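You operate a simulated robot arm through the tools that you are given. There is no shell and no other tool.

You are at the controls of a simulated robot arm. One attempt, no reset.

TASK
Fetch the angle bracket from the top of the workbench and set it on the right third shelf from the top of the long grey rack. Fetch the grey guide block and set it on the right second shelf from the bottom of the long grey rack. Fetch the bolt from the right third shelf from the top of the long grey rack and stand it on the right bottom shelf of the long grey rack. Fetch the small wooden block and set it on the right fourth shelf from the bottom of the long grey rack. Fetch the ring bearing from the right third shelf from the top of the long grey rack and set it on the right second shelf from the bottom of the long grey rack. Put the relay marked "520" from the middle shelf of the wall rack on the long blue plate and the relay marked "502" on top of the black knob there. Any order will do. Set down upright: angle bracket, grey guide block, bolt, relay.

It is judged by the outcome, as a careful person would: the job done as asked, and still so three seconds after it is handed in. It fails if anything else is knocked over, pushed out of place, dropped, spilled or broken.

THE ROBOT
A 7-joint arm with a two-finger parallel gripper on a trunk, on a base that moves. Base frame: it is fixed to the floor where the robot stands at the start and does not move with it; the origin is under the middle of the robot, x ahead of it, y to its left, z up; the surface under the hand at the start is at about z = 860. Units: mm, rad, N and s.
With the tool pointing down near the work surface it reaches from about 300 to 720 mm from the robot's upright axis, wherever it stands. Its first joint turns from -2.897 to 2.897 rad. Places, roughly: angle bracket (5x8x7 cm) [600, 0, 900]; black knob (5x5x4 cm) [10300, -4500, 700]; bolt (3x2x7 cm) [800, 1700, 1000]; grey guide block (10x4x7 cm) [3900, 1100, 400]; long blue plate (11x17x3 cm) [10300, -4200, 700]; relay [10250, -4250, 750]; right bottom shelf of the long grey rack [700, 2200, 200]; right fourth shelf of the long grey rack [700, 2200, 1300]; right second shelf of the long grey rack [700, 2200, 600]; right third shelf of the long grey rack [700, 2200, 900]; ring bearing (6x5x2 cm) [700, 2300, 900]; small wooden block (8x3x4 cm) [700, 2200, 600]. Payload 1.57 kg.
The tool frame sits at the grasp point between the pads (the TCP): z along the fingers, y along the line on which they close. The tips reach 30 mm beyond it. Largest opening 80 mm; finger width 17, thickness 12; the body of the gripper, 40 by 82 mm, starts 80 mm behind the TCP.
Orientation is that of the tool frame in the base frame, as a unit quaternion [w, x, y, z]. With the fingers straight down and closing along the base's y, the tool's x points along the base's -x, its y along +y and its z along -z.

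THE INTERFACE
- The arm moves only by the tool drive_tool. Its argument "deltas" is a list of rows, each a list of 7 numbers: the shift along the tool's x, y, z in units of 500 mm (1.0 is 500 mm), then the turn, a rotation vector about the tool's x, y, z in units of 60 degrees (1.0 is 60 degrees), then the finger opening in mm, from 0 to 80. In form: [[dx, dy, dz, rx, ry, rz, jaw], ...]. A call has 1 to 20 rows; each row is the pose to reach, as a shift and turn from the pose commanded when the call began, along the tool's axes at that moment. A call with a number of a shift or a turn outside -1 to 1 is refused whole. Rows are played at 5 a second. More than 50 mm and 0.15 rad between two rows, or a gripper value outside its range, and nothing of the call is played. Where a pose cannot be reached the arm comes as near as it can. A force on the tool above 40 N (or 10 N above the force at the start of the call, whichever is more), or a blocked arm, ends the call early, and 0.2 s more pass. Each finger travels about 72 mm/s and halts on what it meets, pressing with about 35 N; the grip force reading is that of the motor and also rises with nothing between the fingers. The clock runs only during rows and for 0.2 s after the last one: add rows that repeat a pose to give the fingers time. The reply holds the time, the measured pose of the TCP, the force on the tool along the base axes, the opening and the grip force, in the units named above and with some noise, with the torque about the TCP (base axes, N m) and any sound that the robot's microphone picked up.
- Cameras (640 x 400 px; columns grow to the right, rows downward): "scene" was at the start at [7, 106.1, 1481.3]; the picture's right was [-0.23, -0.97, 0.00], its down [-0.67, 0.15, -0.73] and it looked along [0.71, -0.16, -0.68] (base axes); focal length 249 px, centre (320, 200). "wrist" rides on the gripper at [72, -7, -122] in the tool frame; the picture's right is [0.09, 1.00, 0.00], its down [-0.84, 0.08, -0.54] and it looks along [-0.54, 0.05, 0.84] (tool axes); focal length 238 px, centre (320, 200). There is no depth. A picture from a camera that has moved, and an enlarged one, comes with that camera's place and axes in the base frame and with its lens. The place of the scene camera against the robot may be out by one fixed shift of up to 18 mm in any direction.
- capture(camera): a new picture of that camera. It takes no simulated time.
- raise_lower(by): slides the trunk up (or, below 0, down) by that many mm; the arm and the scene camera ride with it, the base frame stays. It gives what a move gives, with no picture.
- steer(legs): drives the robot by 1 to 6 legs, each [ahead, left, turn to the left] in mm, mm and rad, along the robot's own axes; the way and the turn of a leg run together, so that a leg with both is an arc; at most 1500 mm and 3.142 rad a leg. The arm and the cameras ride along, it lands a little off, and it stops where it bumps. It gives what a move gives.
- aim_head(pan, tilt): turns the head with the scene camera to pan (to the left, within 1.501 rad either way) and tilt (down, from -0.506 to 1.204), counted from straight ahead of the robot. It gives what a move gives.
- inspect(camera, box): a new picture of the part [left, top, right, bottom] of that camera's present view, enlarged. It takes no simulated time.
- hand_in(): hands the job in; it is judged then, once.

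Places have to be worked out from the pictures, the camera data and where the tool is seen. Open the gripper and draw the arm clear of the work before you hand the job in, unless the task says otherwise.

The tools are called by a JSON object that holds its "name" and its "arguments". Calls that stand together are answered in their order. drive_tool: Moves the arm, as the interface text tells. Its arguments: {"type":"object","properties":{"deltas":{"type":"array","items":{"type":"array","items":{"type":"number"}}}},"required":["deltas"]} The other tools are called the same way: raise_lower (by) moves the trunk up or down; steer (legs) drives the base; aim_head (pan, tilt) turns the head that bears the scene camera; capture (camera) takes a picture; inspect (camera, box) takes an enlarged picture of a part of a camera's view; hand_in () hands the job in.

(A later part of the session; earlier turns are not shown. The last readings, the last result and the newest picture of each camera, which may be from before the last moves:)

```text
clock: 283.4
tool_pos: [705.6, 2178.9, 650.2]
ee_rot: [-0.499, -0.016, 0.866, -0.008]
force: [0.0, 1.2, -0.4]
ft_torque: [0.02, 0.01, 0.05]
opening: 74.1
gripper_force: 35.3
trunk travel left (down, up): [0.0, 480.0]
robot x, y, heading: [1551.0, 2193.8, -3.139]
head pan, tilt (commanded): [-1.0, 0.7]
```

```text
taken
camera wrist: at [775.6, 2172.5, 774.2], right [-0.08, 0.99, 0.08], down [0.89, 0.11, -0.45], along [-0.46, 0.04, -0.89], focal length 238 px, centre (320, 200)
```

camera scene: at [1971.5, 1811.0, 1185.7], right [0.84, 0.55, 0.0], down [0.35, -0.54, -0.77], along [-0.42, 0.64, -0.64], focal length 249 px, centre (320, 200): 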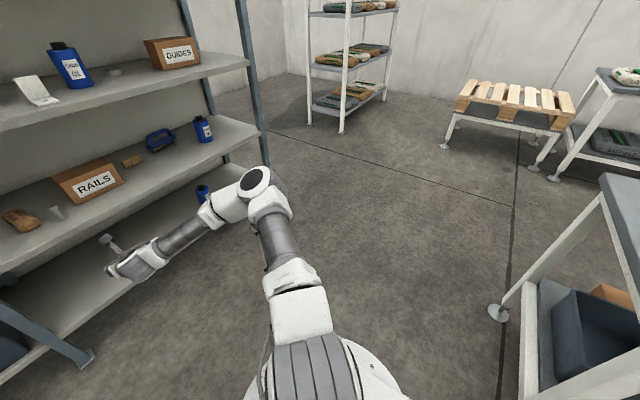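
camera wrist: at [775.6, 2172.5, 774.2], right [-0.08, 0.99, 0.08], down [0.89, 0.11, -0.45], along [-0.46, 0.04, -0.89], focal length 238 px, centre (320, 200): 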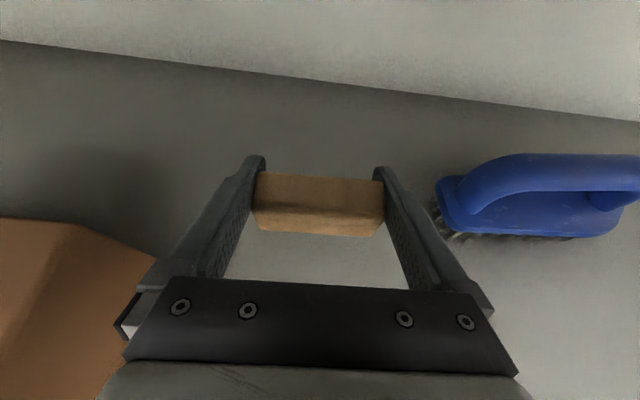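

Gripped firmly (74 mm). I back out of the shelf, then raise the trunk fully for the fourth shelf.

{"name": "steer", "arguments": {"legs": [[-430, 0, 0]]}}

{"name": "raise_lower", "arguments": {"by": 480}}

{"name": "aim_head", "arguments": {"pan": 0.0, "tilt": 0.45}}

{"name": "capture", "arguments": {"camera": "scene"}}

{"name": "capture", "arguments": {"camera": "wrist"}}

```text
clock: 286.7
tool_pos: [1140.3, 2181.6, 652.0]
ee_rot: [-0.499, -0.016, 0.866, -0.008]
force: [-0.3, 0.0, -0.8]
ft_torque: [-0.03, -0.02, -0.01]
opening: 73.9
gripper_force: 35.1
trunk travel left (down, up): [0.0, 480.0]
robot x, y, heading: [1985.7, 2193.9, -3.14]
head pan, tilt (commanded): [-1.0, 0.7]
```

```text
refused: 480 is not a number from -400 to 400
```

```text
clock: 288.0
tool_pos: [1138.6, 2181.7, 649.8]
ee_rot: [-0.499, -0.015, 0.866, -0.007]
force: [-0.1, -0.6, -0.9]
ft_torque: [0.0, 0.01, -0.01]
opening: 73.9
gripper_force: 36.0
trunk travel left (down, up): [0.0, 480.0]
robot x, y, heading: [1988.6, 2198.4, -3.139]
head pan, tilt (commanded): [0.0, 0.45]
```

```text
taken
camera scene: at [1981.6, 2041.2, 1207.8], right [0.0, 1.0, 0.0], down [0.44, 0.0, -0.9], along [-0.9, 0.0, -0.44], focal length 249 px, centre (320, 200)
```

scene: 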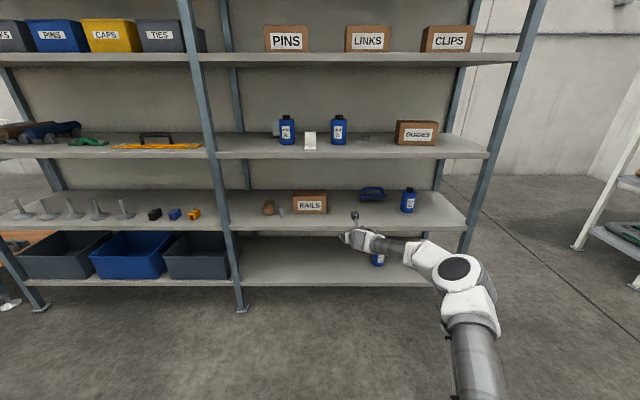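

```text
taken
camera wrist: at [1209.3, 2175.6, 774.3], right [-0.08, 0.99, 0.08], down [0.89, 0.11, -0.45], along [-0.46, 0.04, -0.89], focal length 238 px, centre (320, 200)
```

wrist: 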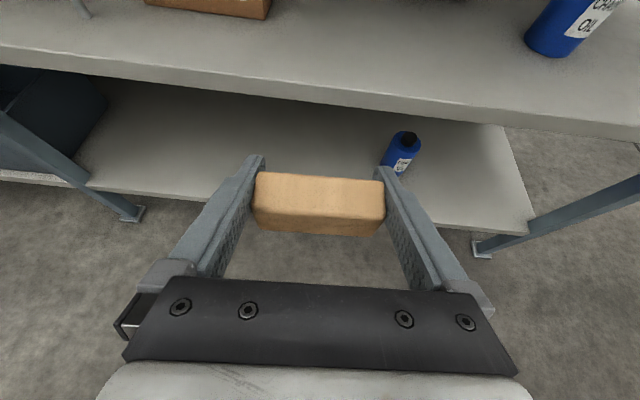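

The lift is limited to 400 per call; I raise in two steps and look at the fourth shelf.

{"name": "raise_lower", "arguments": {"by": 400}}

{"name": "raise_lower", "arguments": {"by": 80}}

{"name": "drive_tool", "arguments": {"deltas": [[0.078, 0, -0.045, 0, 0, 0, 60], [0.156, 0, -0.09, 0, 0, 0, 60], [0.234, 0, -0.135, 0, 0, 0, 60], [0.312, 0, -0.18, 0, 0, 0, 60], [0.38, 0, -0.22, 0, 0, 0, 60]]}}

{"name": "steer", "arguments": {"legs": [[0, 100, 0]]}}

{"name": "capture", "arguments": {"camera": "scene"}}

{"name": "capture", "arguments": {"camera": "wrist"}}

```text
clock: 291.8
tool_pos: [1138.8, 2182.0, 1051.4]
ee_rot: [-0.499, -0.015, 0.867, -0.007]
force: [-0.3, -0.3, -0.1]
ft_torque: [-0.01, -0.01, 0.0]
opening: 74.0
gripper_force: 35.4
trunk travel left (down, up): [-400.0, 80.0]
robot x, y, heading: [1988.1, 2194.9, -3.137]
head pan, tilt (commanded): [0.0, 0.45]
```

```text
clock: 293.0
tool_pos: [1139.3, 2181.2, 1131.9]
ee_rot: [-0.499, -0.016, 0.866, -0.007]
force: [-0.4, 0.0, -0.7]
ft_torque: [0.0, -0.01, -0.01]
opening: 74.0
gripper_force: 35.3
trunk travel left (down, up): [-480.0, 0.0]
robot x, y, heading: [1985.7, 2197.6, -3.139]
head pan, tilt (commanded): [0.0, 0.45]
```

```text
clock: 294.2
tool_pos: [1140.4, 2181.5, 1351.4]
ee_rot: [-0.499, -0.015, 0.866, -0.007]
force: [0.6, 0.0, -1.1]
ft_torque: [0.0, -0.04, -0.01]
opening: 74.1
gripper_force: 35.1
trunk travel left (down, up): [-480.0, 0.0]
robot x, y, heading: [1986.5, 2194.7, -3.136]
head pan, tilt (commanded): [0.0, 0.45]
```

```text
clock: 295.6
tool_pos: [1140.9, 2080.7, 1350.3]
ee_rot: [-0.499, -0.017, 0.867, -0.008]
force: [0.1, -0.1, -1.1]
ft_torque: [0.04, 0.0, 0.03]
opening: 73.8
gripper_force: 34.7
trunk travel left (down, up): [-480.0, 0.0]
robot x, y, heading: [1988.4, 2094.5, -3.135]
head pan, tilt (commanded): [0.0, 0.45]
```

```text
taken
camera scene: at [1982.2, 1940.7, 1687.8], right [0.0, 1.0, 0.0], down [0.44, 0.0, -0.9], along [-0.9, 0.0, -0.44], focal length 249 px, centre (320, 200)
```

scene: 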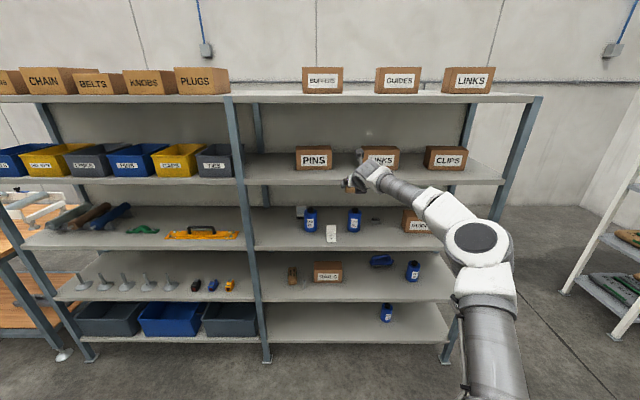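

```text
taken
camera wrist: at [1210.2, 2073.9, 1473.8], right [-0.08, 0.99, 0.08], down [0.89, 0.11, -0.45], along [-0.46, 0.04, -0.89], focal length 238 px, centre (320, 200)
```

wrist: 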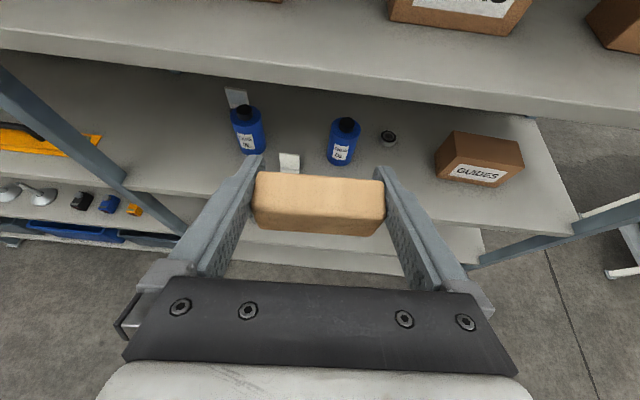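

Clear gap on the fourth shelf between PINS and LINKS at y≈2081. I raise 18 mm more and drive in 255 mm.

{"name": "drive_tool", "arguments": {"deltas": [[0.0312, 0, -0.018, 0, 0, 0, 60], [0.0312, 0, -0.018, 0, 0, 0, 60]]}}

{"name": "steer", "arguments": {"legs": [[255, 0, 0]]}}

{"name": "capture", "arguments": {"camera": "wrist"}}

{"name": "capture", "arguments": {"camera": "scene"}}

```text
clock: 296.2
tool_pos: [1140.1, 2080.4, 1367.6]
ee_rot: [-0.499, -0.015, 0.866, -0.007]
force: [-0.5, -0.2, -0.2]
ft_torque: [0.04, -0.01, -0.04]
opening: 74.0
gripper_force: 35.1
trunk travel left (down, up): [-480.0, 0.0]
robot x, y, heading: [1987.7, 2097.0, -3.133]
head pan, tilt (commanded): [0.0, 0.45]
```

```text
clock: 298.5
tool_pos: [885.2, 2079.5, 1368.5]
ee_rot: [-0.5, -0.016, 0.866, -0.008]
force: [0.0, 0.1, 0.6]
ft_torque: [-0.01, 0.0, 0.04]
opening: 74.0
gripper_force: 35.4
trunk travel left (down, up): [-480.0, 0.0]
robot x, y, heading: [1730.9, 2099.8, -3.139]
head pan, tilt (commanded): [0.0, 0.45]
```

```text
taken
camera wrist: at [954.6, 2073.5, 1492.1], right [-0.08, 0.99, 0.08], down [0.89, 0.11, -0.45], along [-0.46, 0.04, -0.89], focal length 238 px, centre (320, 200)
```

wrist: 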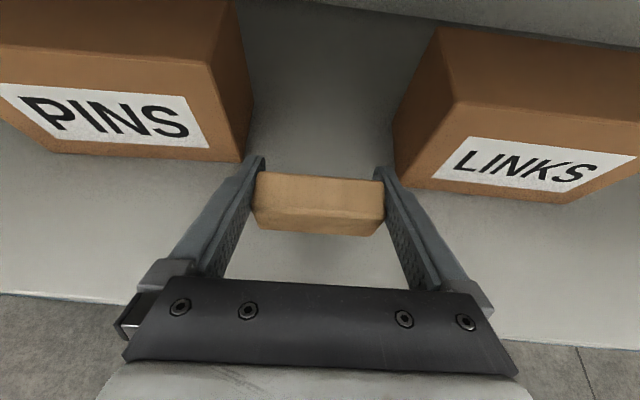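

```text
taken
camera scene: at [1727.0, 1940.0, 1687.8], right [0.0, 1.0, 0.0], down [0.44, 0.0, -0.9], along [-0.9, 0.0, -0.44], focal length 249 px, centre (320, 200)
```

scene: 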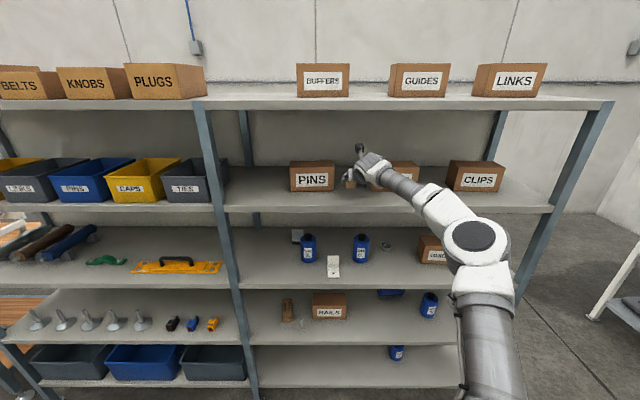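

Centred in the gap. I lower 34 mm, then creep to contact.

{"name": "drive_tool", "arguments": {"deltas": [[-0.0295, 0, 0.017, 0, 0, 0, 60], [-0.0589, 0, 0.034, 0, 0, 0, 60], [-0.0589, 0, 0.034, 0, 0, 0, 60]]}}

{"name": "drive_tool", "arguments": {"deltas": [[-0.0052, 0, 0.003, 0, 0, 0, 60], [-0.0052, 0, 0.003, 0, 0, 0, 60]]}}

```text
clock: 299.3
tool_pos: [885.9, 2080.9, 1334.9]
ee_rot: [-0.499, -0.016, 0.866, -0.008]
force: [-0.3, 0.0, -0.4]
ft_torque: [0.02, 0.01, -0.01]
opening: 74.0
gripper_force: 34.6
trunk travel left (down, up): [-480.0, 0.0]
robot x, y, heading: [1730.3, 2094.3, -3.135]
head pan, tilt (commanded): [0.0, 0.45]
```

```text
clock: 299.9
tool_pos: [885.4, 2080.2, 1332.8]
ee_rot: [-0.499, -0.014, 0.866, -0.007]
force: [1.2, 0.1, -0.7]
ft_torque: [0.0, -0.01, 0.02]
opening: 73.9
gripper_force: 35.0
trunk travel left (down, up): [-480.0, 0.0]
robot x, y, heading: [1732.8, 2097.9, -3.14]
head pan, tilt (commanded): [0.0, 0.45]
```

No contact yet; I continue in 3 mm steps.

{"name": "drive_tool", "arguments": {"deltas": [[-0.0052, 0, 0.003, 0, 0, 0, 60], [-0.0052, 0, 0.003, 0, 0, 0, 60]]}}

{"name": "drive_tool", "arguments": {"deltas": [[-0.0052, 0, 0.003, 0, 0, 0, 60], [-0.0052, 0, 0.003, 0, 0, 0, 60]]}}

```text
clock: 300.5
tool_pos: [884.3, 2079.0, 1329.3]
ee_rot: [-0.5, -0.015, 0.866, -0.007]
force: [-0.1, -0.2, -0.6]
ft_torque: [-0.01, -0.01, 0.01]
opening: 74.1
gripper_force: 34.7
trunk travel left (down, up): [-480.0, 0.0]
robot x, y, heading: [1732.1, 2096.2, -3.14]
head pan, tilt (commanded): [0.0, 0.45]
```

```text
clock: 301.1
tool_pos: [886.1, 2080.2, 1326.0]
ee_rot: [-0.499, -0.016, 0.866, -0.008]
force: [-0.3, 0.0, 0.7]
ft_torque: [0.02, -0.03, 0.0]
opening: 73.8
gripper_force: 35.5
trunk travel left (down, up): [-480.0, 0.0]
robot x, y, heading: [1729.0, 2097.7, -3.143]
head pan, tilt (commanded): [0.0, 0.45]
```

Almost touching; one more 2 mm.

{"name": "drive_tool", "arguments": {"deltas": [[-0.0035, 0, 0.002, 0, 0, 0, 60], [-0.0035, 0, 0.002, 0, 0, 0, 60]]}}

```text
clock: 301.7
tool_pos: [885.3, 2079.4, 1324.5]
ee_rot: [-0.5, -0.016, 0.866, -0.009]
force: [-1.3, -1.4, 3.2]
ft_torque: [-0.16, -0.01, -0.05]
opening: 74.3
gripper_force: 34.9
trunk travel left (down, up): [-480.0, 0.0]
robot x, y, heading: [1729.0, 2094.0, -3.135]
head pan, tilt (commanded): [0.0, 0.45]
```

Contact (≈4 N). I release and withdraw horizontally.

{"name": "drive_tool", "arguments": {"deltas": [[0, 0, 0, 0, 0, 0, 76], [0, 0, 0, 0, 0, 0, 80], [0, 0, 0, 0, 0, 0, 80]]}}

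{"name": "capture", "arguments": {"camera": "wrist"}}

```text
clock: 302.5
tool_pos: [886.7, 2079.5, 1323.2]
ee_rot: [-0.499, -0.016, 0.866, -0.008]
force: [0.4, 0.6, 0.3]
ft_torque: [0.01, -0.01, -0.01]
opening: 80.2
gripper_force: 0.0
trunk travel left (down, up): [-480.0, 0.0]
robot x, y, heading: [1733.9, 2092.8, -3.139]
head pan, tilt (commanded): [0.0, 0.45]
```

```text
taken
camera wrist: at [954.9, 2074.0, 1447.4], right [-0.08, 0.99, 0.08], down [0.89, 0.11, -0.45], along [-0.46, 0.04, -0.89], focal length 238 px, centre (320, 200)
```

wrist: 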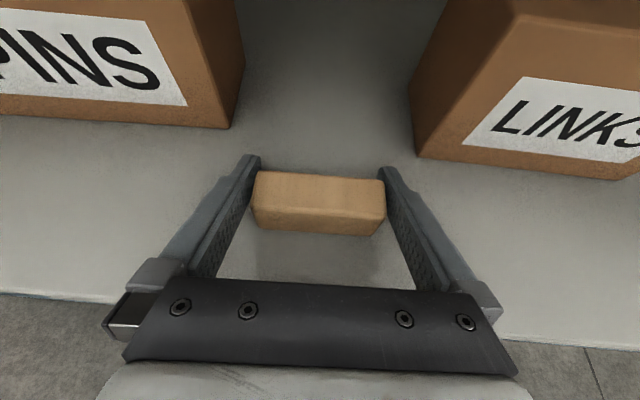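

Block released. I rise 3 mm and pull straight back along the tool heading.

{"name": "drive_tool", "arguments": {"deltas": [[0.0052, 0, -0.003, 0, 0, 0, 80], [-0.02, 0, -0.0465, 0, 0, 0, 80], [-0.06, 0, -0.116, 0, 0, 0, 80], [-0.1, 0, -0.185, 0, 0, 0, 80]]}}

{"name": "capture", "arguments": {"camera": "wrist"}}

{"name": "steer", "arguments": {"legs": [[-250, 0, 0]]}}

{"name": "inspect", "arguments": {"camera": "scene", "box": [230, 120, 550, 320]}}

```text
clock: 303.5
tool_pos: [991.5, 2083.4, 1327.0]
ee_rot: [-0.499, -0.015, 0.867, -0.008]
force: [-0.3, 0.1, -0.1]
ft_torque: [0.02, 0.03, 0.0]
opening: 80.0
gripper_force: 0.0
trunk travel left (down, up): [-480.0, 0.0]
robot x, y, heading: [1732.4, 2092.8, -3.136]
head pan, tilt (commanded): [0.0, 0.45]
```

```text
taken
camera wrist: at [1060.8, 2077.6, 1450.7], right [-0.08, 0.99, 0.08], down [0.89, 0.11, -0.45], along [-0.46, 0.04, -0.89], focal length 238 px, centre (320, 200)
```

wrist: 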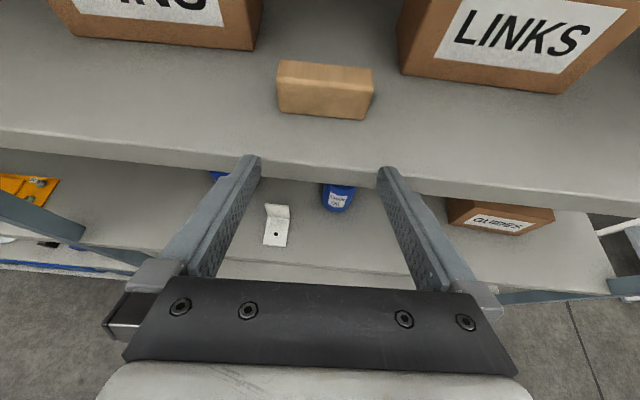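

```text
clock: 305.8
tool_pos: [1247.2, 2083.0, 1326.8]
ee_rot: [-0.499, -0.016, 0.866, -0.007]
force: [0.4, 0.4, -0.8]
ft_torque: [-0.01, 0.0, 0.0]
opening: 80.1
gripper_force: 0.1
trunk travel left (down, up): [-480.0, 0.0]
robot x, y, heading: [1986.8, 2093.4, -3.138]
head pan, tilt (commanded): [0.0, 0.45]
```

```text
2.00 times, centred on (390, 220) of scene
camera zoom: at [1983.2, 1941.3, 1687.8], right [-0.01, 1.0, 0.0], down [0.43, 0.0, -0.9], along [-0.9, -0.01, -0.43], focal length 498 px, centre (180, 160)
```

zoom: 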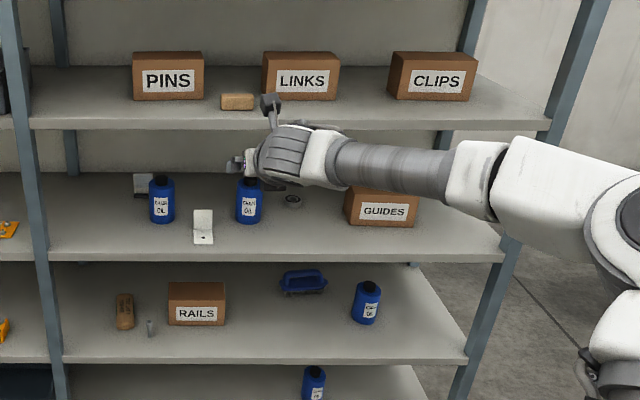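

The block is in place. Next the ring bearing at ≈(706, 2274) on the third shelf. I lower the trunk 120 mm, lower the hand, and strafe right.

{"name": "raise_lower", "arguments": {"by": -120}}

{"name": "drive_tool", "arguments": {"deltas": [[-0.075, 0, 0.043, -0.0147, 0, 0.0085, 80], [-0.15, 0, 0.086, -0.0294, 0, 0.017, 80], [-0.22, 0, 0.127, -0.0294, 0, 0.017, 80], [-0.286, 0, 0.165, -0.0294, 0, 0.017, 80]]}}

{"name": "steer", "arguments": {"legs": [[0, -191, 0]]}}

{"name": "steer", "arguments": {"legs": [[260, 0, 0]]}}

{"name": "capture", "arguments": {"camera": "wrist"}}

```text
clock: 307.3
tool_pos: [1245.2, 2082.4, 1208.0]
ee_rot: [-0.499, -0.015, 0.866, -0.007]
force: [0.4, 0.6, -0.4]
ft_torque: [0.02, -0.02, 0.01]
opening: 80.0
gripper_force: 0.0
trunk travel left (down, up): [-360.0, 120.0]
robot x, y, heading: [1986.8, 2096.1, -3.136]
head pan, tilt (commanded): [0.0, 0.45]
```

```text
clock: 308.3
tool_pos: [1245.5, 2081.2, 1040.3]
ee_rot: [-0.5, -0.002, 0.866, 0.0]
force: [0.8, 0.1, 0.4]
ft_torque: [0.0, 0.02, -0.03]
opening: 79.9
gripper_force: 0.0
trunk travel left (down, up): [-360.0, 120.0]
robot x, y, heading: [1988.5, 2096.5, -3.136]
head pan, tilt (commanded): [0.0, 0.45]
```

```text
clock: 310.3
tool_pos: [1245.2, 2274.1, 1041.2]
ee_rot: [-0.499, -0.001, 0.867, 0.001]
force: [0.3, 0.7, -0.2]
ft_torque: [-0.01, 0.01, -0.02]
opening: 79.9
gripper_force: 0.0
trunk travel left (down, up): [-360.0, 120.0]
robot x, y, heading: [1984.6, 2286.9, -3.137]
head pan, tilt (commanded): [0.0, 0.45]
```

```text
clock: 312.6
tool_pos: [987.9, 2270.7, 1041.6]
ee_rot: [-0.499, -0.002, 0.867, 0.0]
force: [0.5, -0.1, 0.0]
ft_torque: [0.02, -0.03, 0.01]
opening: 79.7
gripper_force: 0.0
trunk travel left (down, up): [-360.0, 120.0]
robot x, y, heading: [1731.2, 2286.7, -3.134]
head pan, tilt (commanded): [0.0, 0.45]
```

```text
taken
camera wrist: at [1057.3, 2262.4, 1164.2], right [-0.05, 1.0, 0.08], down [0.89, 0.08, -0.45], along [-0.46, 0.05, -0.89], focal length 238 px, centre (320, 200)
```

wrist: 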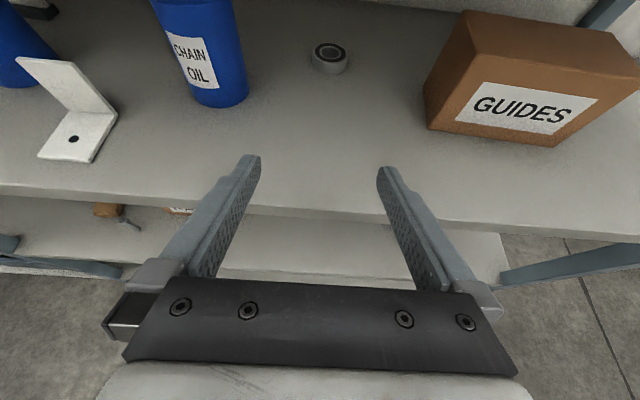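

The bearing lies flat ahead. I zoom to measure it.

{"name": "inspect", "arguments": {"camera": "wrist", "box": [297, 32, 361, 82]}}

```text
8.00 times, centred on (329, 57) of wrist
camera zoom: at [1057.3, 2262.4, 1164.2], right [-0.05, 1.0, 0.08], down [0.89, 0.08, -0.45], along [-0.46, 0.05, -0.89], focal length 1907 px, centre (248, 1344)
```

zoom: 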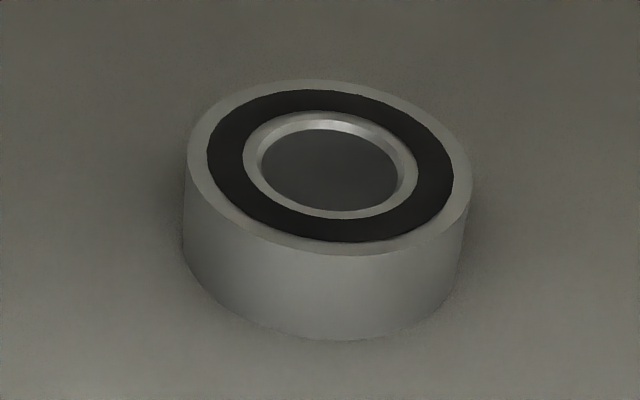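

Bearing: centre ≈(711, 2278), ⌀≈52 mm, ~17 mm high. I drive 150 mm in and bring the fingers to a pre-grasp just in front of it.

{"name": "steer", "arguments": {"legs": [[150, 0, 0]]}}

{"name": "drive_tool", "arguments": {"deltas": [[-0.02, 0.008, 0.06, 0, 0, 0, 80], [-0.044, 0.016, 0.12, 0, 0, 0, 80], [-0.066, 0.016, 0.182, 0, 0, 0, 80], [-0.066, 0.016, 0.182, 0, 0, 0, 80]]}}

{"name": "capture", "arguments": {"camera": "wrist"}}

```text
clock: 314.2
tool_pos: [840.5, 2270.9, 1040.9]
ee_rot: [-0.499, -0.001, 0.867, 0.001]
force: [-0.1, -0.5, -1.1]
ft_torque: [0.02, -0.01, 0.0]
opening: 79.9
gripper_force: 0.1
trunk travel left (down, up): [-360.0, 120.0]
robot x, y, heading: [1579.2, 2286.9, -3.137]
head pan, tilt (commanded): [0.0, 0.45]
```

```text
clock: 315.2
tool_pos: [778.0, 2278.8, 965.9]
ee_rot: [-0.499, -0.001, 0.867, 0.001]
force: [0.8, -0.1, -0.5]
ft_torque: [-0.03, -0.02, 0.02]
opening: 79.9
gripper_force: 0.0
trunk travel left (down, up): [-360.0, 120.0]
robot x, y, heading: [1584.6, 2281.2, -3.137]
head pan, tilt (commanded): [0.0, 0.45]
```

```text
taken
camera wrist: at [847.5, 2271.2, 1089.1], right [-0.05, 1.0, 0.08], down [0.89, 0.08, -0.45], along [-0.46, 0.05, -0.89], focal length 238 px, centre (320, 200)
```

wrist: 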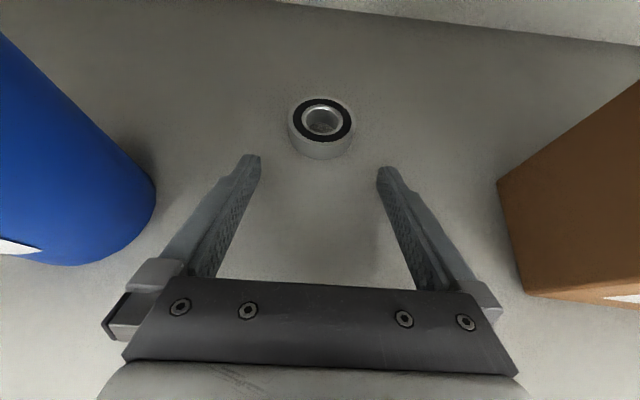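

Bearing centre confirmed at (711.5, 2277). I slide forward 49 mm so the ring sits between the fingertips, then check.

{"name": "drive_tool", "arguments": {"deltas": [[0.022, -0.003, 0.042, 0, 0, 0, 80], [0.047, -0.003, 0.086, 0, 0, 0, 80], [0.047, -0.003, 0.086, 0, 0, 0, 80]]}}

{"name": "inspect", "arguments": {"camera": "wrist", "box": [224, 110, 416, 230]}}

```text
clock: 316.0
tool_pos: [729.1, 2275.7, 966.0]
ee_rot: [-0.5, -0.001, 0.866, 0.001]
force: [-0.2, 0.1, -0.7]
ft_torque: [0.01, 0.01, -0.01]
opening: 80.1
gripper_force: 0.0
trunk travel left (down, up): [-360.0, 120.0]
robot x, y, heading: [1578.5, 2281.4, -3.134]
head pan, tilt (commanded): [0.0, 0.45]
```

```text
3.33 times, centred on (320, 170) of wrist
camera zoom: at [799.0, 2268.2, 1088.7], right [-0.05, 1.0, 0.08], down [0.89, 0.08, -0.45], along [-0.46, 0.05, -0.89], focal length 794 px, centre (320, 300)
```

zoom: 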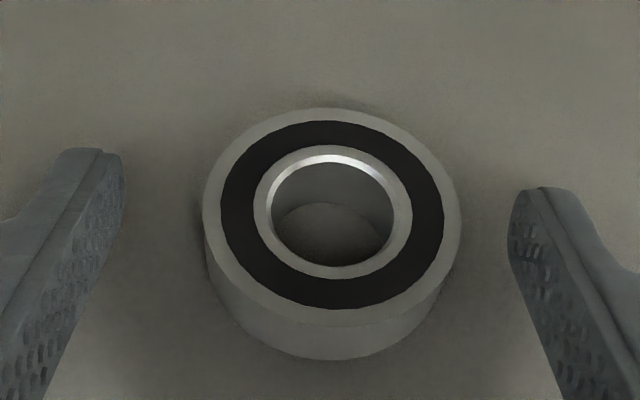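

The ring is well between the tips. I lower 1.5 mm, close, and lift slightly.

{"name": "drive_tool", "arguments": {"deltas": [[-0.0026, 0, 0.0015, 0, 0, 0, 70], [-0.0026, 0, 0.0015, 0, 0, 0, 58], [-0.0026, 0, 0.0015, 0, 0, 0, 48], [-0.0026, 0, 0.0015, 0, 0, 0, 38], [-0.0026, 0, 0.0015, 0, 0, 0, 38], [0.0173, 0, -0.01, 0, 0, 0, 38], [0.052, 0, -0.03, 0, 0, 0, 38]]}}

{"name": "capture", "arguments": {"camera": "wrist"}}

```text
clock: 317.6
tool_pos: [730.5, 2278.0, 996.2]
ee_rot: [-0.499, -0.001, 0.867, 0.001]
force: [0.1, 0.5, -1.7]
ft_torque: [0.04, -0.01, -0.01]
opening: 49.7
gripper_force: 35.1
trunk travel left (down, up): [-360.0, 120.0]
robot x, y, heading: [1584.3, 2289.4, -3.135]
head pan, tilt (commanded): [0.0, 0.45]
```

```text
taken
camera wrist: at [800.1, 2269.2, 1119.2], right [-0.05, 1.0, 0.08], down [0.89, 0.08, -0.45], along [-0.46, 0.05, -0.89], focal length 238 px, centre (320, 200)
```

wrist: 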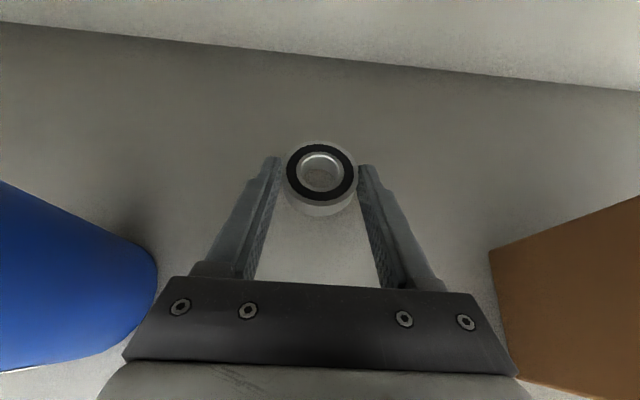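

Bearing gripped (49.7 mm). I back out, lower the trunk 360 mm to the second-shelf level, and shift slightly left.

{"name": "steer", "arguments": {"legs": [[-400, 0, 0]]}}

{"name": "raise_lower", "arguments": {"by": -360}}

{"name": "steer", "arguments": {"legs": [[0, 50, 0]]}}

{"name": "capture", "arguments": {"camera": "wrist"}}

```text
clock: 320.8
tool_pos: [1124.9, 2282.9, 996.0]
ee_rot: [-0.499, 0.002, 0.867, 0.002]
force: [-0.8, 1.0, -1.3]
ft_torque: [0.0, 0.0, 0.02]
opening: 49.7
gripper_force: 35.3
trunk travel left (down, up): [-360.0, 120.0]
robot x, y, heading: [1975.5, 2289.5, 3.142]
head pan, tilt (commanded): [0.0, 0.45]
```

```text
clock: 324.2
tool_pos: [1124.8, 2281.6, 635.5]
ee_rot: [-0.499, 0.001, 0.866, 0.001]
force: [-0.7, 0.6, -1.6]
ft_torque: [-0.01, -0.04, -0.04]
opening: 49.7
gripper_force: 34.8
trunk travel left (down, up): [0.0, 480.0]
robot x, y, heading: [1976.2, 2283.9, 3.145]
head pan, tilt (commanded): [0.0, 0.45]
```

```text
clock: 325.3
tool_pos: [1125.4, 2233.1, 635.3]
ee_rot: [-0.499, 0.002, 0.867, 0.003]
force: [0.2, 0.6, -1.4]
ft_torque: [0.0, -0.04, 0.01]
opening: 49.4
gripper_force: 34.9
trunk travel left (down, up): [0.0, 480.0]
robot x, y, heading: [1977.7, 2233.9, -3.139]
head pan, tilt (commanded): [0.0, 0.45]
```

```text
taken
camera wrist: at [1194.3, 2224.3, 759.2], right [-0.04, 1.0, 0.08], down [0.89, 0.07, -0.45], along [-0.46, 0.05, -0.89], focal length 238 px, centre (320, 200)
```

wrist: 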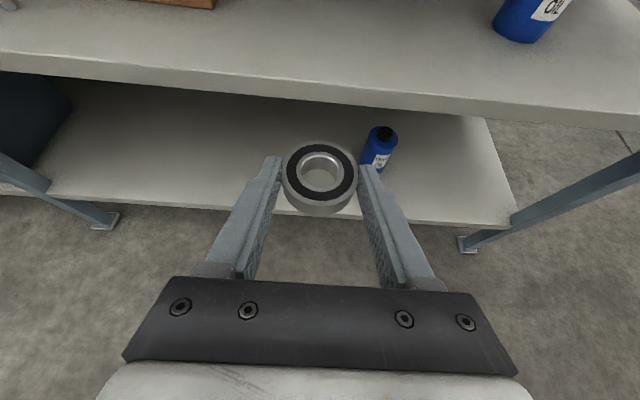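

Clearance over the second shelf is ~30 mm. I drive in 245 mm.

{"name": "steer", "arguments": {"legs": [[245, 0, 0]]}}

{"name": "capture", "arguments": {"camera": "wrist"}}

{"name": "drive_tool", "arguments": {"deltas": [[-0.02, 0, 0.0115, 0, 0, 0, 38], [-0.0433, 0, 0.025, 0, 0, 0, 38], [-0.0433, 0, 0.025, 0, 0, 0, 38]]}}

```text
clock: 327.6
tool_pos: [875.5, 2230.8, 636.4]
ee_rot: [-0.5, 0.0, 0.866, 0.001]
force: [0.0, -0.1, -2.1]
ft_torque: [-0.01, -0.02, -0.03]
opening: 49.5
gripper_force: 34.3
trunk travel left (down, up): [0.0, 480.0]
robot x, y, heading: [1728.6, 2231.7, -3.141]
head pan, tilt (commanded): [0.0, 0.45]
```

```text
taken
camera wrist: at [945.1, 2222.6, 759.2], right [-0.04, 1.0, 0.08], down [0.89, 0.08, -0.45], along [-0.46, 0.05, -0.89], focal length 238 px, centre (320, 200)
```

wrist: 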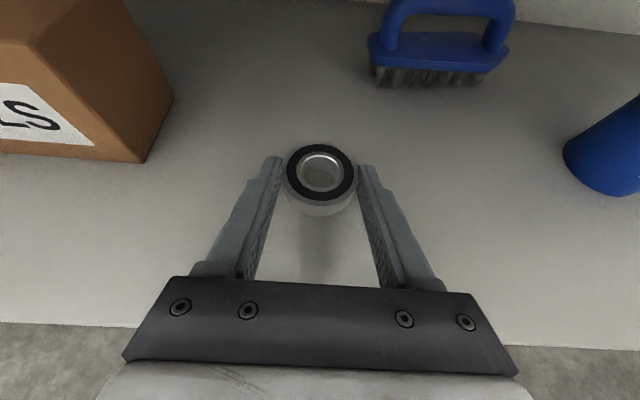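

```text
clock: 328.4
tool_pos: [876.5, 2230.8, 609.9]
ee_rot: [-0.5, 0.001, 0.866, 0.002]
force: [-0.2, 0.1, -1.7]
ft_torque: [-0.03, -0.01, 0.03]
opening: 49.5
gripper_force: 35.3
trunk travel left (down, up): [0.0, 480.0]
robot x, y, heading: [1730.7, 2239.2, -3.14]
head pan, tilt (commanded): [0.0, 0.45]
```

Bearing is ~5 mm above the shelf. I creep down 3 mm at a time.

{"name": "drive_tool", "arguments": {"deltas": [[-0.0052, 0, 0.003, 0, 0, 0, 38], [-0.0052, 0, 0.003, 0, 0, 0, 38]]}}

{"name": "drive_tool", "arguments": {"deltas": [[-0.0035, 0, 0.002, 0, 0, 0, 38], [-0.0035, 0, 0.002, 0, 0, 0, 38]]}}

```text
clock: 328.9
tool_pos: [875.4, 2229.7, 607.8]
ee_rot: [-0.499, 0.001, 0.867, 0.002]
force: [-0.1, 0.2, -1.9]
ft_torque: [-0.01, -0.02, 0.01]
opening: 49.6
gripper_force: 35.1
trunk travel left (down, up): [0.0, 480.0]
robot x, y, heading: [1727.6, 2234.2, -3.143]
head pan, tilt (commanded): [0.0, 0.45]
```

```text
clock: 329.6
tool_pos: [877.4, 2230.7, 605.7]
ee_rot: [-0.499, 0.0, 0.866, 0.001]
force: [-0.5, -0.5, -1.9]
ft_torque: [0.01, -0.04, 0.02]
opening: 49.4
gripper_force: 35.2
trunk travel left (down, up): [0.0, 480.0]
robot x, y, heading: [1729.0, 2235.6, -3.139]
head pan, tilt (commanded): [0.0, 0.45]
```

Not yet touching; another 2 mm.

{"name": "drive_tool", "arguments": {"deltas": [[-0.0035, 0, 0.002, 0, 0, 0, 38], [-0.0035, 0, 0.002, 0, 0, 0, 38]]}}

```text
clock: 330.1
tool_pos: [876.5, 2232.2, 603.8]
ee_rot: [-0.499, 0.0, 0.866, 0.002]
force: [1.3, -0.3, 1.8]
ft_torque: [-0.07, -0.01, 0.01]
opening: 49.8
gripper_force: 35.1
trunk travel left (down, up): [0.0, 480.0]
robot x, y, heading: [1729.0, 2234.4, -3.138]
head pan, tilt (commanded): [0.0, 0.45]
```

Contact. I release, rise 2 mm and withdraw straight back, then look.

{"name": "drive_tool", "arguments": {"deltas": [[0, 0, 0, 0, 0, 0, 54], [0, 0, 0, 0, 0, 0, 66], [0, 0, 0, 0, 0, 0, 76], [0.0035, 0, -0.002, 0, 0, 0, 76], [-0.0365, 0, -0.072, 0, 0, 0, 76], [-0.0765, 0, -0.141, 0, 0, 0, 76], [-0.1165, 0, -0.21, 0, 0, 0, 76]]}}

{"name": "capture", "arguments": {"camera": "wrist"}}

```text
clock: 331.8
tool_pos: [998.1, 2231.0, 606.3]
ee_rot: [-0.5, 0.002, 0.866, 0.003]
force: [-0.7, -0.2, 0.0]
ft_torque: [-0.02, -0.04, -0.02]
opening: 76.0
gripper_force: 0.0
trunk travel left (down, up): [0.0, 480.0]
robot x, y, heading: [1731.6, 2238.0, -3.139]
head pan, tilt (commanded): [0.0, 0.45]
```

```text
taken
camera wrist: at [1067.1, 2222.2, 729.5], right [-0.04, 1.0, 0.08], down [0.89, 0.08, -0.45], along [-0.46, 0.05, -0.89], focal length 238 px, centre (320, 200)
```

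wrist: 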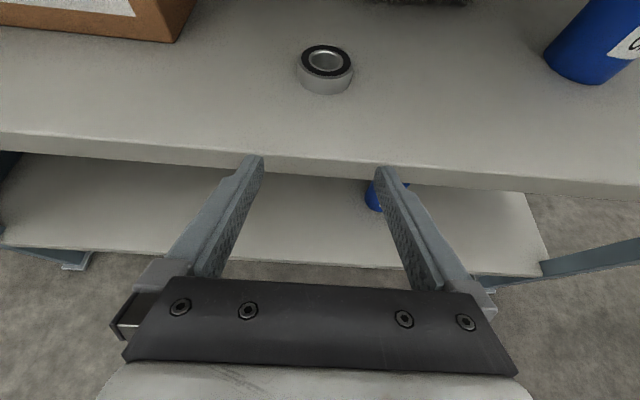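

Bearing is set down at ≈(858, 2232). Now for the guide block: I back off, fold the arm in, and move to open floor to look toward (3900, 1100).

{"name": "steer", "arguments": {"legs": [[-250, 0, 0]]}}

{"name": "drive_tool", "arguments": {"deltas": [[0.004, 0, -0.094, 0, 0, 0, 76], [0.01, 0, -0.187, 0, 0, 0, 76], [0.015, 0, -0.28, 0, 0, 0, 76], [0.02, 0, -0.373, 0, 0, 0, 76], [0.025, 0, -0.45, 0, 0, 0, 76]]}}

{"name": "steer", "arguments": {"legs": [[0, 800, 0]]}}

{"name": "steer", "arguments": {"legs": [[0, 0, 1.57], [0, 0, 1.2]]}}

{"name": "aim_head", "arguments": {"pan": 0.0, "tilt": 0.4}}

{"name": "capture", "arguments": {"camera": "scene"}}

```text
clock: 334.0
tool_pos: [1246.0, 2231.7, 606.2]
ee_rot: [-0.5, 0.0, 0.866, 0.002]
force: [0.6, -0.1, -0.4]
ft_torque: [0.0, -0.02, -0.04]
opening: 75.9
gripper_force: 0.1
trunk travel left (down, up): [0.0, 480.0]
robot x, y, heading: [1978.4, 2235.8, -3.142]
head pan, tilt (commanded): [0.0, 0.45]
```

```text
clock: 335.2
tool_pos: [1435.0, 2229.7, 730.4]
ee_rot: [-0.5, 0.0, 0.866, 0.002]
force: [-0.8, -0.1, -0.6]
ft_torque: [-0.01, -0.02, 0.03]
opening: 76.1
gripper_force: 0.0
trunk travel left (down, up): [0.0, 480.0]
robot x, y, heading: [1977.9, 2234.6, -3.143]
head pan, tilt (commanded): [0.0, 0.45]
```

```text
clock: 341.6
tool_pos: [1437.2, 1426.0, 731.2]
ee_rot: [-0.5, 0.001, 0.866, 0.002]
force: [0.2, -0.3, 0.1]
ft_torque: [0.0, 0.02, 0.01]
opening: 76.0
gripper_force: 0.0
trunk travel left (down, up): [0.0, 480.0]
robot x, y, heading: [1978.8, 1431.7, -3.137]
head pan, tilt (commanded): [0.0, 0.45]
```

```text
clock: 351.1
tool_pos: [2481.9, 1234.0, 729.9]
ee_rot: [0.099, 0.849, -0.17, 0.49]
force: [-0.8, 0.5, 0.8]
ft_torque: [-0.03, -0.01, 0.0]
opening: 75.9
gripper_force: 0.1
trunk travel left (down, up): [0.0, 480.0]
robot x, y, heading: [1978.3, 1435.5, -0.397]
head pan, tilt (commanded): [0.0, 0.45]
```

```text
clock: 351.7
tool_pos: [2481.9, 1233.4, 730.2]
ee_rot: [0.099, 0.849, -0.17, 0.49]
force: [1.0, -0.5, 0.4]
ft_torque: [0.01, 0.01, -0.03]
opening: 76.4
gripper_force: 0.1
trunk travel left (down, up): [0.0, 480.0]
robot x, y, heading: [1978.6, 1432.1, -0.395]
head pan, tilt (commanded): [0.0, 0.4]
```

```text
taken
camera scene: at [2050.5, 1543.0, 1212.5], right [-0.38, -0.92, 0.0], down [-0.36, 0.15, -0.92], along [0.85, -0.35, -0.39], focal length 249 px, centre (320, 200)
```

scene: 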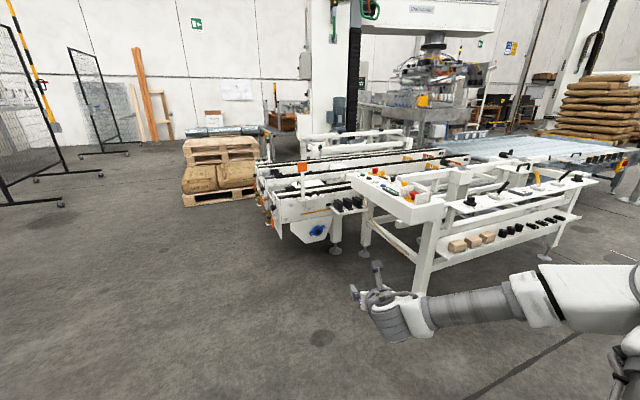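

I see a white bench-like conveyor with a lower shelf carrying small blocks. I zoom in there.

{"name": "inspect", "arguments": {"camera": "scene", "box": [340, 150, 600, 310]}}

{"name": "inspect", "arguments": {"camera": "scene", "box": [430, 200, 570, 270]}}

```text
2.46 times, centred on (470, 230) of scene
camera zoom: at [2050.5, 1543.0, 1212.5], right [-0.38, -0.92, 0.0], down [-0.36, 0.15, -0.92], along [0.85, -0.35, -0.39], focal length 613 px, centre (-49, 126)
```

zoom: 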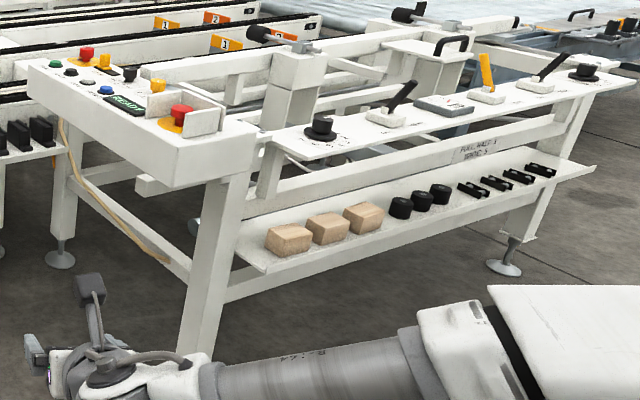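

```text
4.57 times, centred on (500, 235) of scene
camera zoom: at [2050.5, 1543.0, 1212.5], right [-0.38, -0.92, 0.0], down [-0.36, 0.15, -0.92], along [0.85, -0.35, -0.39], focal length 1138 px, centre (-503, 40)
```

zoom: 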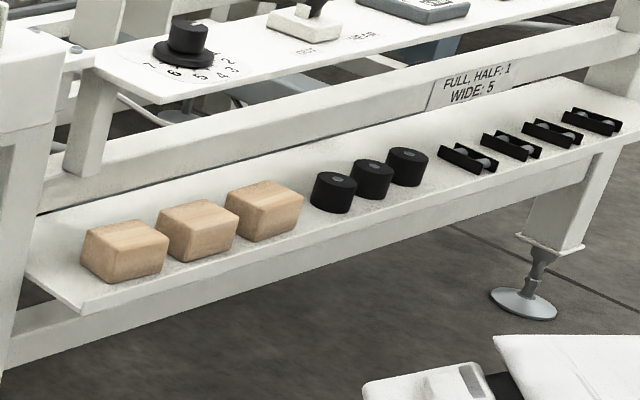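

Not there; the guide block should appear near pixel (284, 202). I zoom on that part.

{"name": "inspect", "arguments": {"camera": "scene", "box": [230, 130, 390, 250]}}

{"name": "inspect", "arguments": {"camera": "scene", "box": [250, 170, 330, 230]}}

```text
3.33 times, centred on (310, 190) of scene
camera zoom: at [2050.5, 1543.0, 1212.5], right [-0.38, -0.92, 0.0], down [-0.36, 0.15, -0.92], along [0.85, -0.35, -0.39], focal length 830 px, centre (353, 233)
```

zoom: 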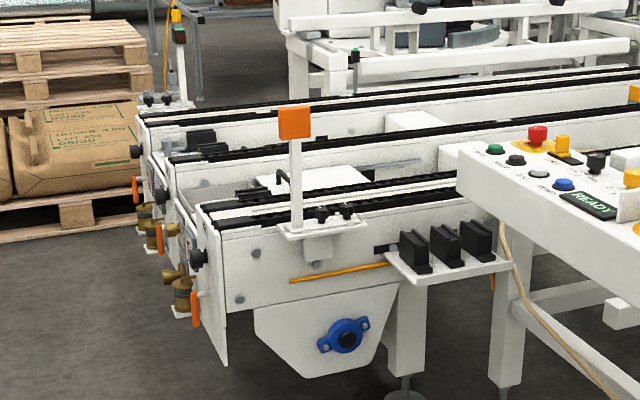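

```text
6.67 times, centred on (290, 200) of scene
camera zoom: at [2050.5, 1543.0, 1212.5], right [-0.38, -0.92, 0.0], down [-0.36, 0.15, -0.92], along [0.85, -0.35, -0.39], focal length 1659 px, centre (520, 200)
```

zoom: 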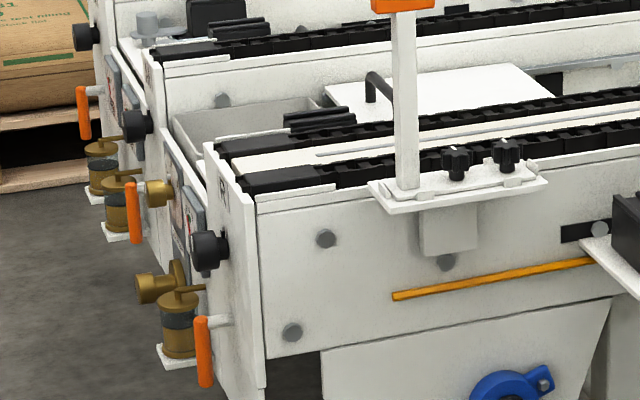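

I need a closer look at the chain conveyor ends. I drive to about (2940, 1410).

{"name": "steer", "arguments": {"legs": [[900, 350, 0]]}}

{"name": "aim_head", "arguments": {"pan": 0.0, "tilt": 0.5}}

{"name": "capture", "arguments": {"camera": "scene"}}

```text
clock: 357.9
tool_pos: [3449.2, 1202.0, 730.3]
ee_rot: [0.104, 0.848, -0.177, 0.488]
force: [0.1, 0.3, -0.1]
ft_torque: [0.01, 0.04, -0.02]
opening: 75.8
gripper_force: 0.1
trunk travel left (down, up): [0.0, 480.0]
robot x, y, heading: [2947.8, 1412.5, -0.406]
head pan, tilt (commanded): [0.0, 0.4]
```

```text
clock: 358.6
tool_pos: [3448.9, 1202.7, 730.6]
ee_rot: [0.103, 0.848, -0.177, 0.489]
force: [-0.6, 0.2, -0.7]
ft_torque: [-0.02, 0.0, 0.0]
opening: 76.0
gripper_force: 0.0
trunk travel left (down, up): [0.0, 480.0]
robot x, y, heading: [2950.2, 1413.4, -0.408]
head pan, tilt (commanded): [0.0, 0.499]
```

```text
taken
camera scene: at [3021.6, 1520.2, 1203.4], right [-0.4, -0.92, 0.0], down [-0.44, 0.19, -0.88], along [0.81, -0.35, -0.48], focal length 249 px, centre (320, 200)
```

scene: 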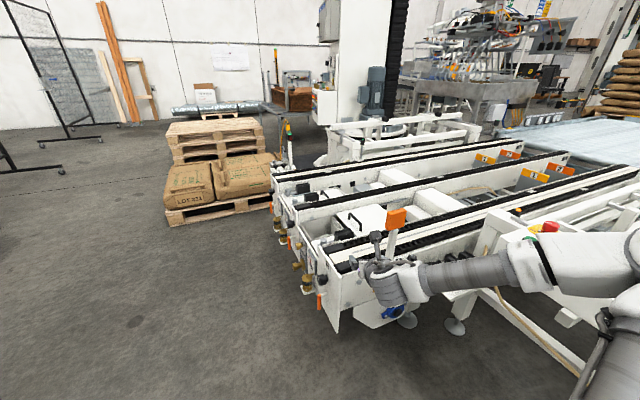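

I zoom on the conveyor end around the expected spot.

{"name": "inspect", "arguments": {"camera": "scene", "box": [260, 160, 420, 260]}}

{"name": "inspect", "arguments": {"camera": "scene", "box": [260, 230, 420, 330]}}

```text
4.00 times, centred on (340, 210) of scene
camera zoom: at [3021.6, 1520.2, 1203.4], right [-0.4, -0.92, 0.0], down [-0.44, 0.19, -0.88], along [0.81, -0.35, -0.48], focal length 995 px, centre (240, 160)
```

zoom: 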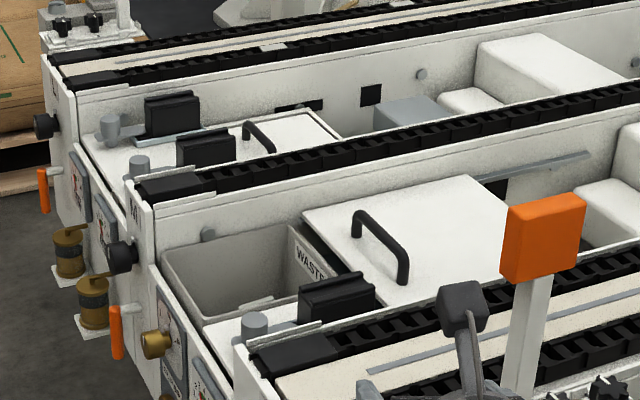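

```text
4.00 times, centred on (340, 280) of scene
camera zoom: at [3021.6, 1520.2, 1203.4], right [-0.4, -0.92, 0.0], down [-0.44, 0.19, -0.88], along [0.81, -0.35, -0.48], focal length 995 px, centre (240, -120)
```

zoom: 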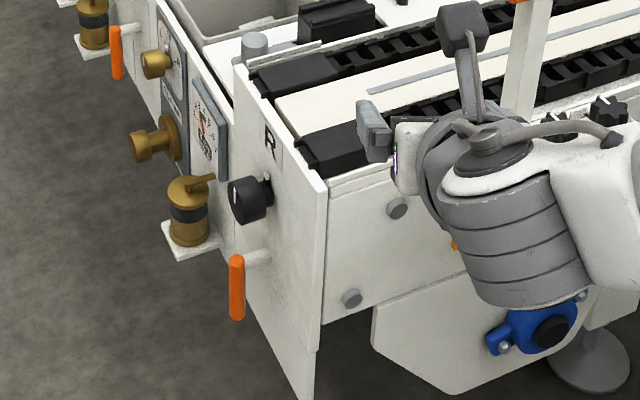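

The expected spot is near the conveyor's end. I raise the trunk for a steeper view and look again.

{"name": "raise_lower", "arguments": {"by": 400}}

{"name": "steer", "arguments": {"legs": [[250, 350, -0.6]]}}

{"name": "aim_head", "arguments": {"pan": 0.1, "tilt": 0.7}}

{"name": "capture", "arguments": {"camera": "scene"}}

```text
clock: 362.4
tool_pos: [3449.8, 1202.0, 1129.4]
ee_rot: [0.104, 0.848, -0.178, 0.488]
force: [-0.6, 0.3, 1.2]
ft_torque: [0.02, 0.01, 0.01]
opening: 76.0
gripper_force: 0.1
trunk travel left (down, up): [-400.0, 80.0]
robot x, y, heading: [2947.2, 1412.0, -0.406]
head pan, tilt (commanded): [0.0, 0.499]
```

```text
clock: 365.6
tool_pos: [3656.6, 1057.6, 1129.7]
ee_rot: [0.244, 0.758, -0.421, 0.435]
force: [0.0, 0.6, 0.3]
ft_torque: [-0.01, -0.01, -0.01]
opening: 76.0
gripper_force: 0.0
trunk travel left (down, up): [-400.0, 80.0]
robot x, y, heading: [3364.0, 1512.0, -1.009]
head pan, tilt (commanded): [0.0, 0.499]
```

```text
clock: 366.4
tool_pos: [3656.7, 1057.0, 1130.3]
ee_rot: [0.244, 0.757, -0.421, 0.436]
force: [0.4, -0.1, 0.2]
ft_torque: [0.01, 0.0, 0.0]
opening: 75.8
gripper_force: 0.0
trunk travel left (down, up): [-400.0, 80.0]
robot x, y, heading: [3360.5, 1514.3, -1.007]
head pan, tilt (commanded): [0.099, 0.7]
```

```text
taken
camera scene: at [3497.1, 1572.5, 1585.7], right [-0.79, -0.61, 0.0], down [-0.39, 0.51, -0.77], along [0.47, -0.6, -0.64], focal length 249 px, centre (320, 200)
```

scene: 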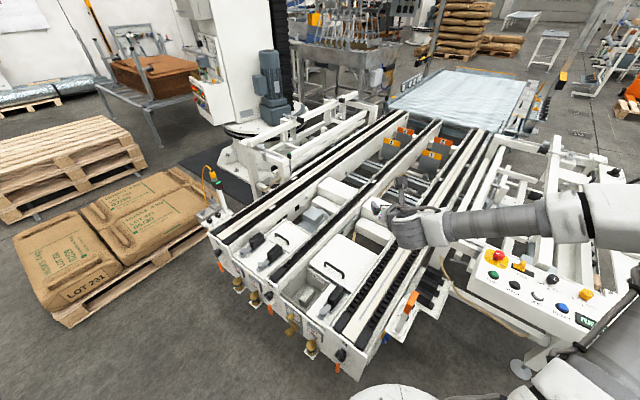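

Now the view from above is better; expected pixel is ~(314, 301). I zoom in.

{"name": "inspect", "arguments": {"camera": "scene", "box": [200, 190, 440, 380]}}

{"name": "inspect", "arguments": {"camera": "scene", "box": [250, 250, 380, 340]}}

```text
2.11 times, centred on (320, 285) of scene
camera zoom: at [3497.1, 1572.5, 1585.7], right [-0.79, -0.61, 0.0], down [-0.39, 0.51, -0.77], along [0.47, -0.6, -0.64], focal length 524 px, centre (320, 21)
```

zoom: 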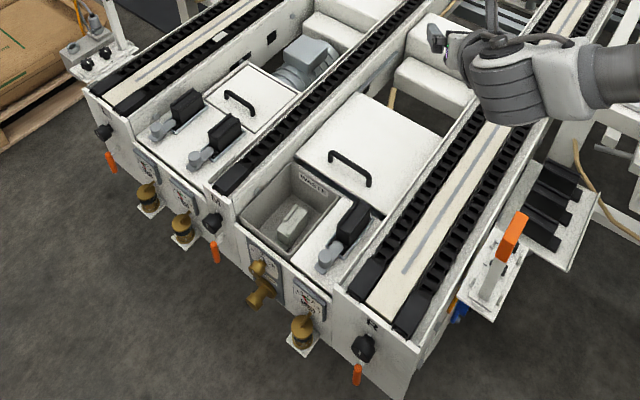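

```text
4.44 times, centred on (315, 295) of scene
camera zoom: at [3497.1, 1572.5, 1585.7], right [-0.79, -0.61, 0.0], down [-0.39, 0.51, -0.77], along [0.47, -0.6, -0.64], focal length 1106 px, centre (342, -222)
```

zoom: 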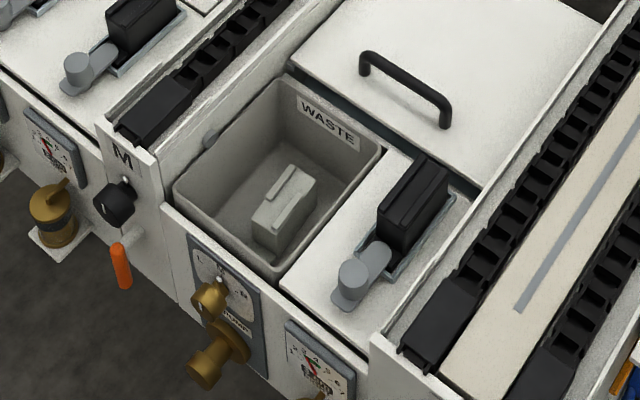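

The grey guide block stands inside the WASTE bin between the M and R tracks, at ≈(3930, 1130). The conveyor end face is at y≈1250. I move in front of it and face -y.

{"name": "steer", "arguments": {"legs": [[198, 560, 0], [0, 0, -0.564]]}}

{"name": "aim_head", "arguments": {"pan": 0.0, "tilt": 0.9}}

{"name": "capture", "arguments": {"camera": "scene"}}

```text
clock: 368.4
tool_pos: [3753.1, 1094.5, 1130.7]
ee_rot: [0.245, 0.757, -0.421, 0.436]
force: [-0.2, -1.0, -0.7]
ft_torque: [0.01, 0.02, -0.03]
opening: 76.0
gripper_force: 0.0
trunk travel left (down, up): [-400.0, 80.0]
robot x, y, heading: [3462.6, 1551.4, -1.013]
head pan, tilt (commanded): [0.099, 0.7]
stopped in leg 1: the robot was blocked; the commanded pose is now the measured one
```

```text
clock: 369.2
tool_pos: [3752.8, 1092.5, 1129.9]
ee_rot: [0.245, 0.757, -0.42, 0.436]
force: [0.3, -1.3, -0.2]
ft_torque: [-0.01, 0.0, 0.01]
opening: 75.7
gripper_force: 0.1
trunk travel left (down, up): [-400.0, 80.0]
robot x, y, heading: [3459.0, 1549.7, -1.013]
head pan, tilt (commanded): [0.0, 0.901]
```

```text
taken
camera scene: at [3582.6, 1611.6, 1569.5], right [-0.85, -0.53, 0.0], down [-0.42, 0.66, -0.62], along [0.33, -0.53, -0.78], focal length 249 px, centre (320, 200)
```

scene: 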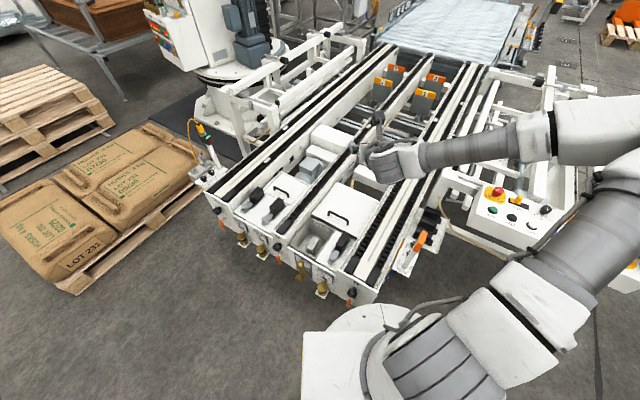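

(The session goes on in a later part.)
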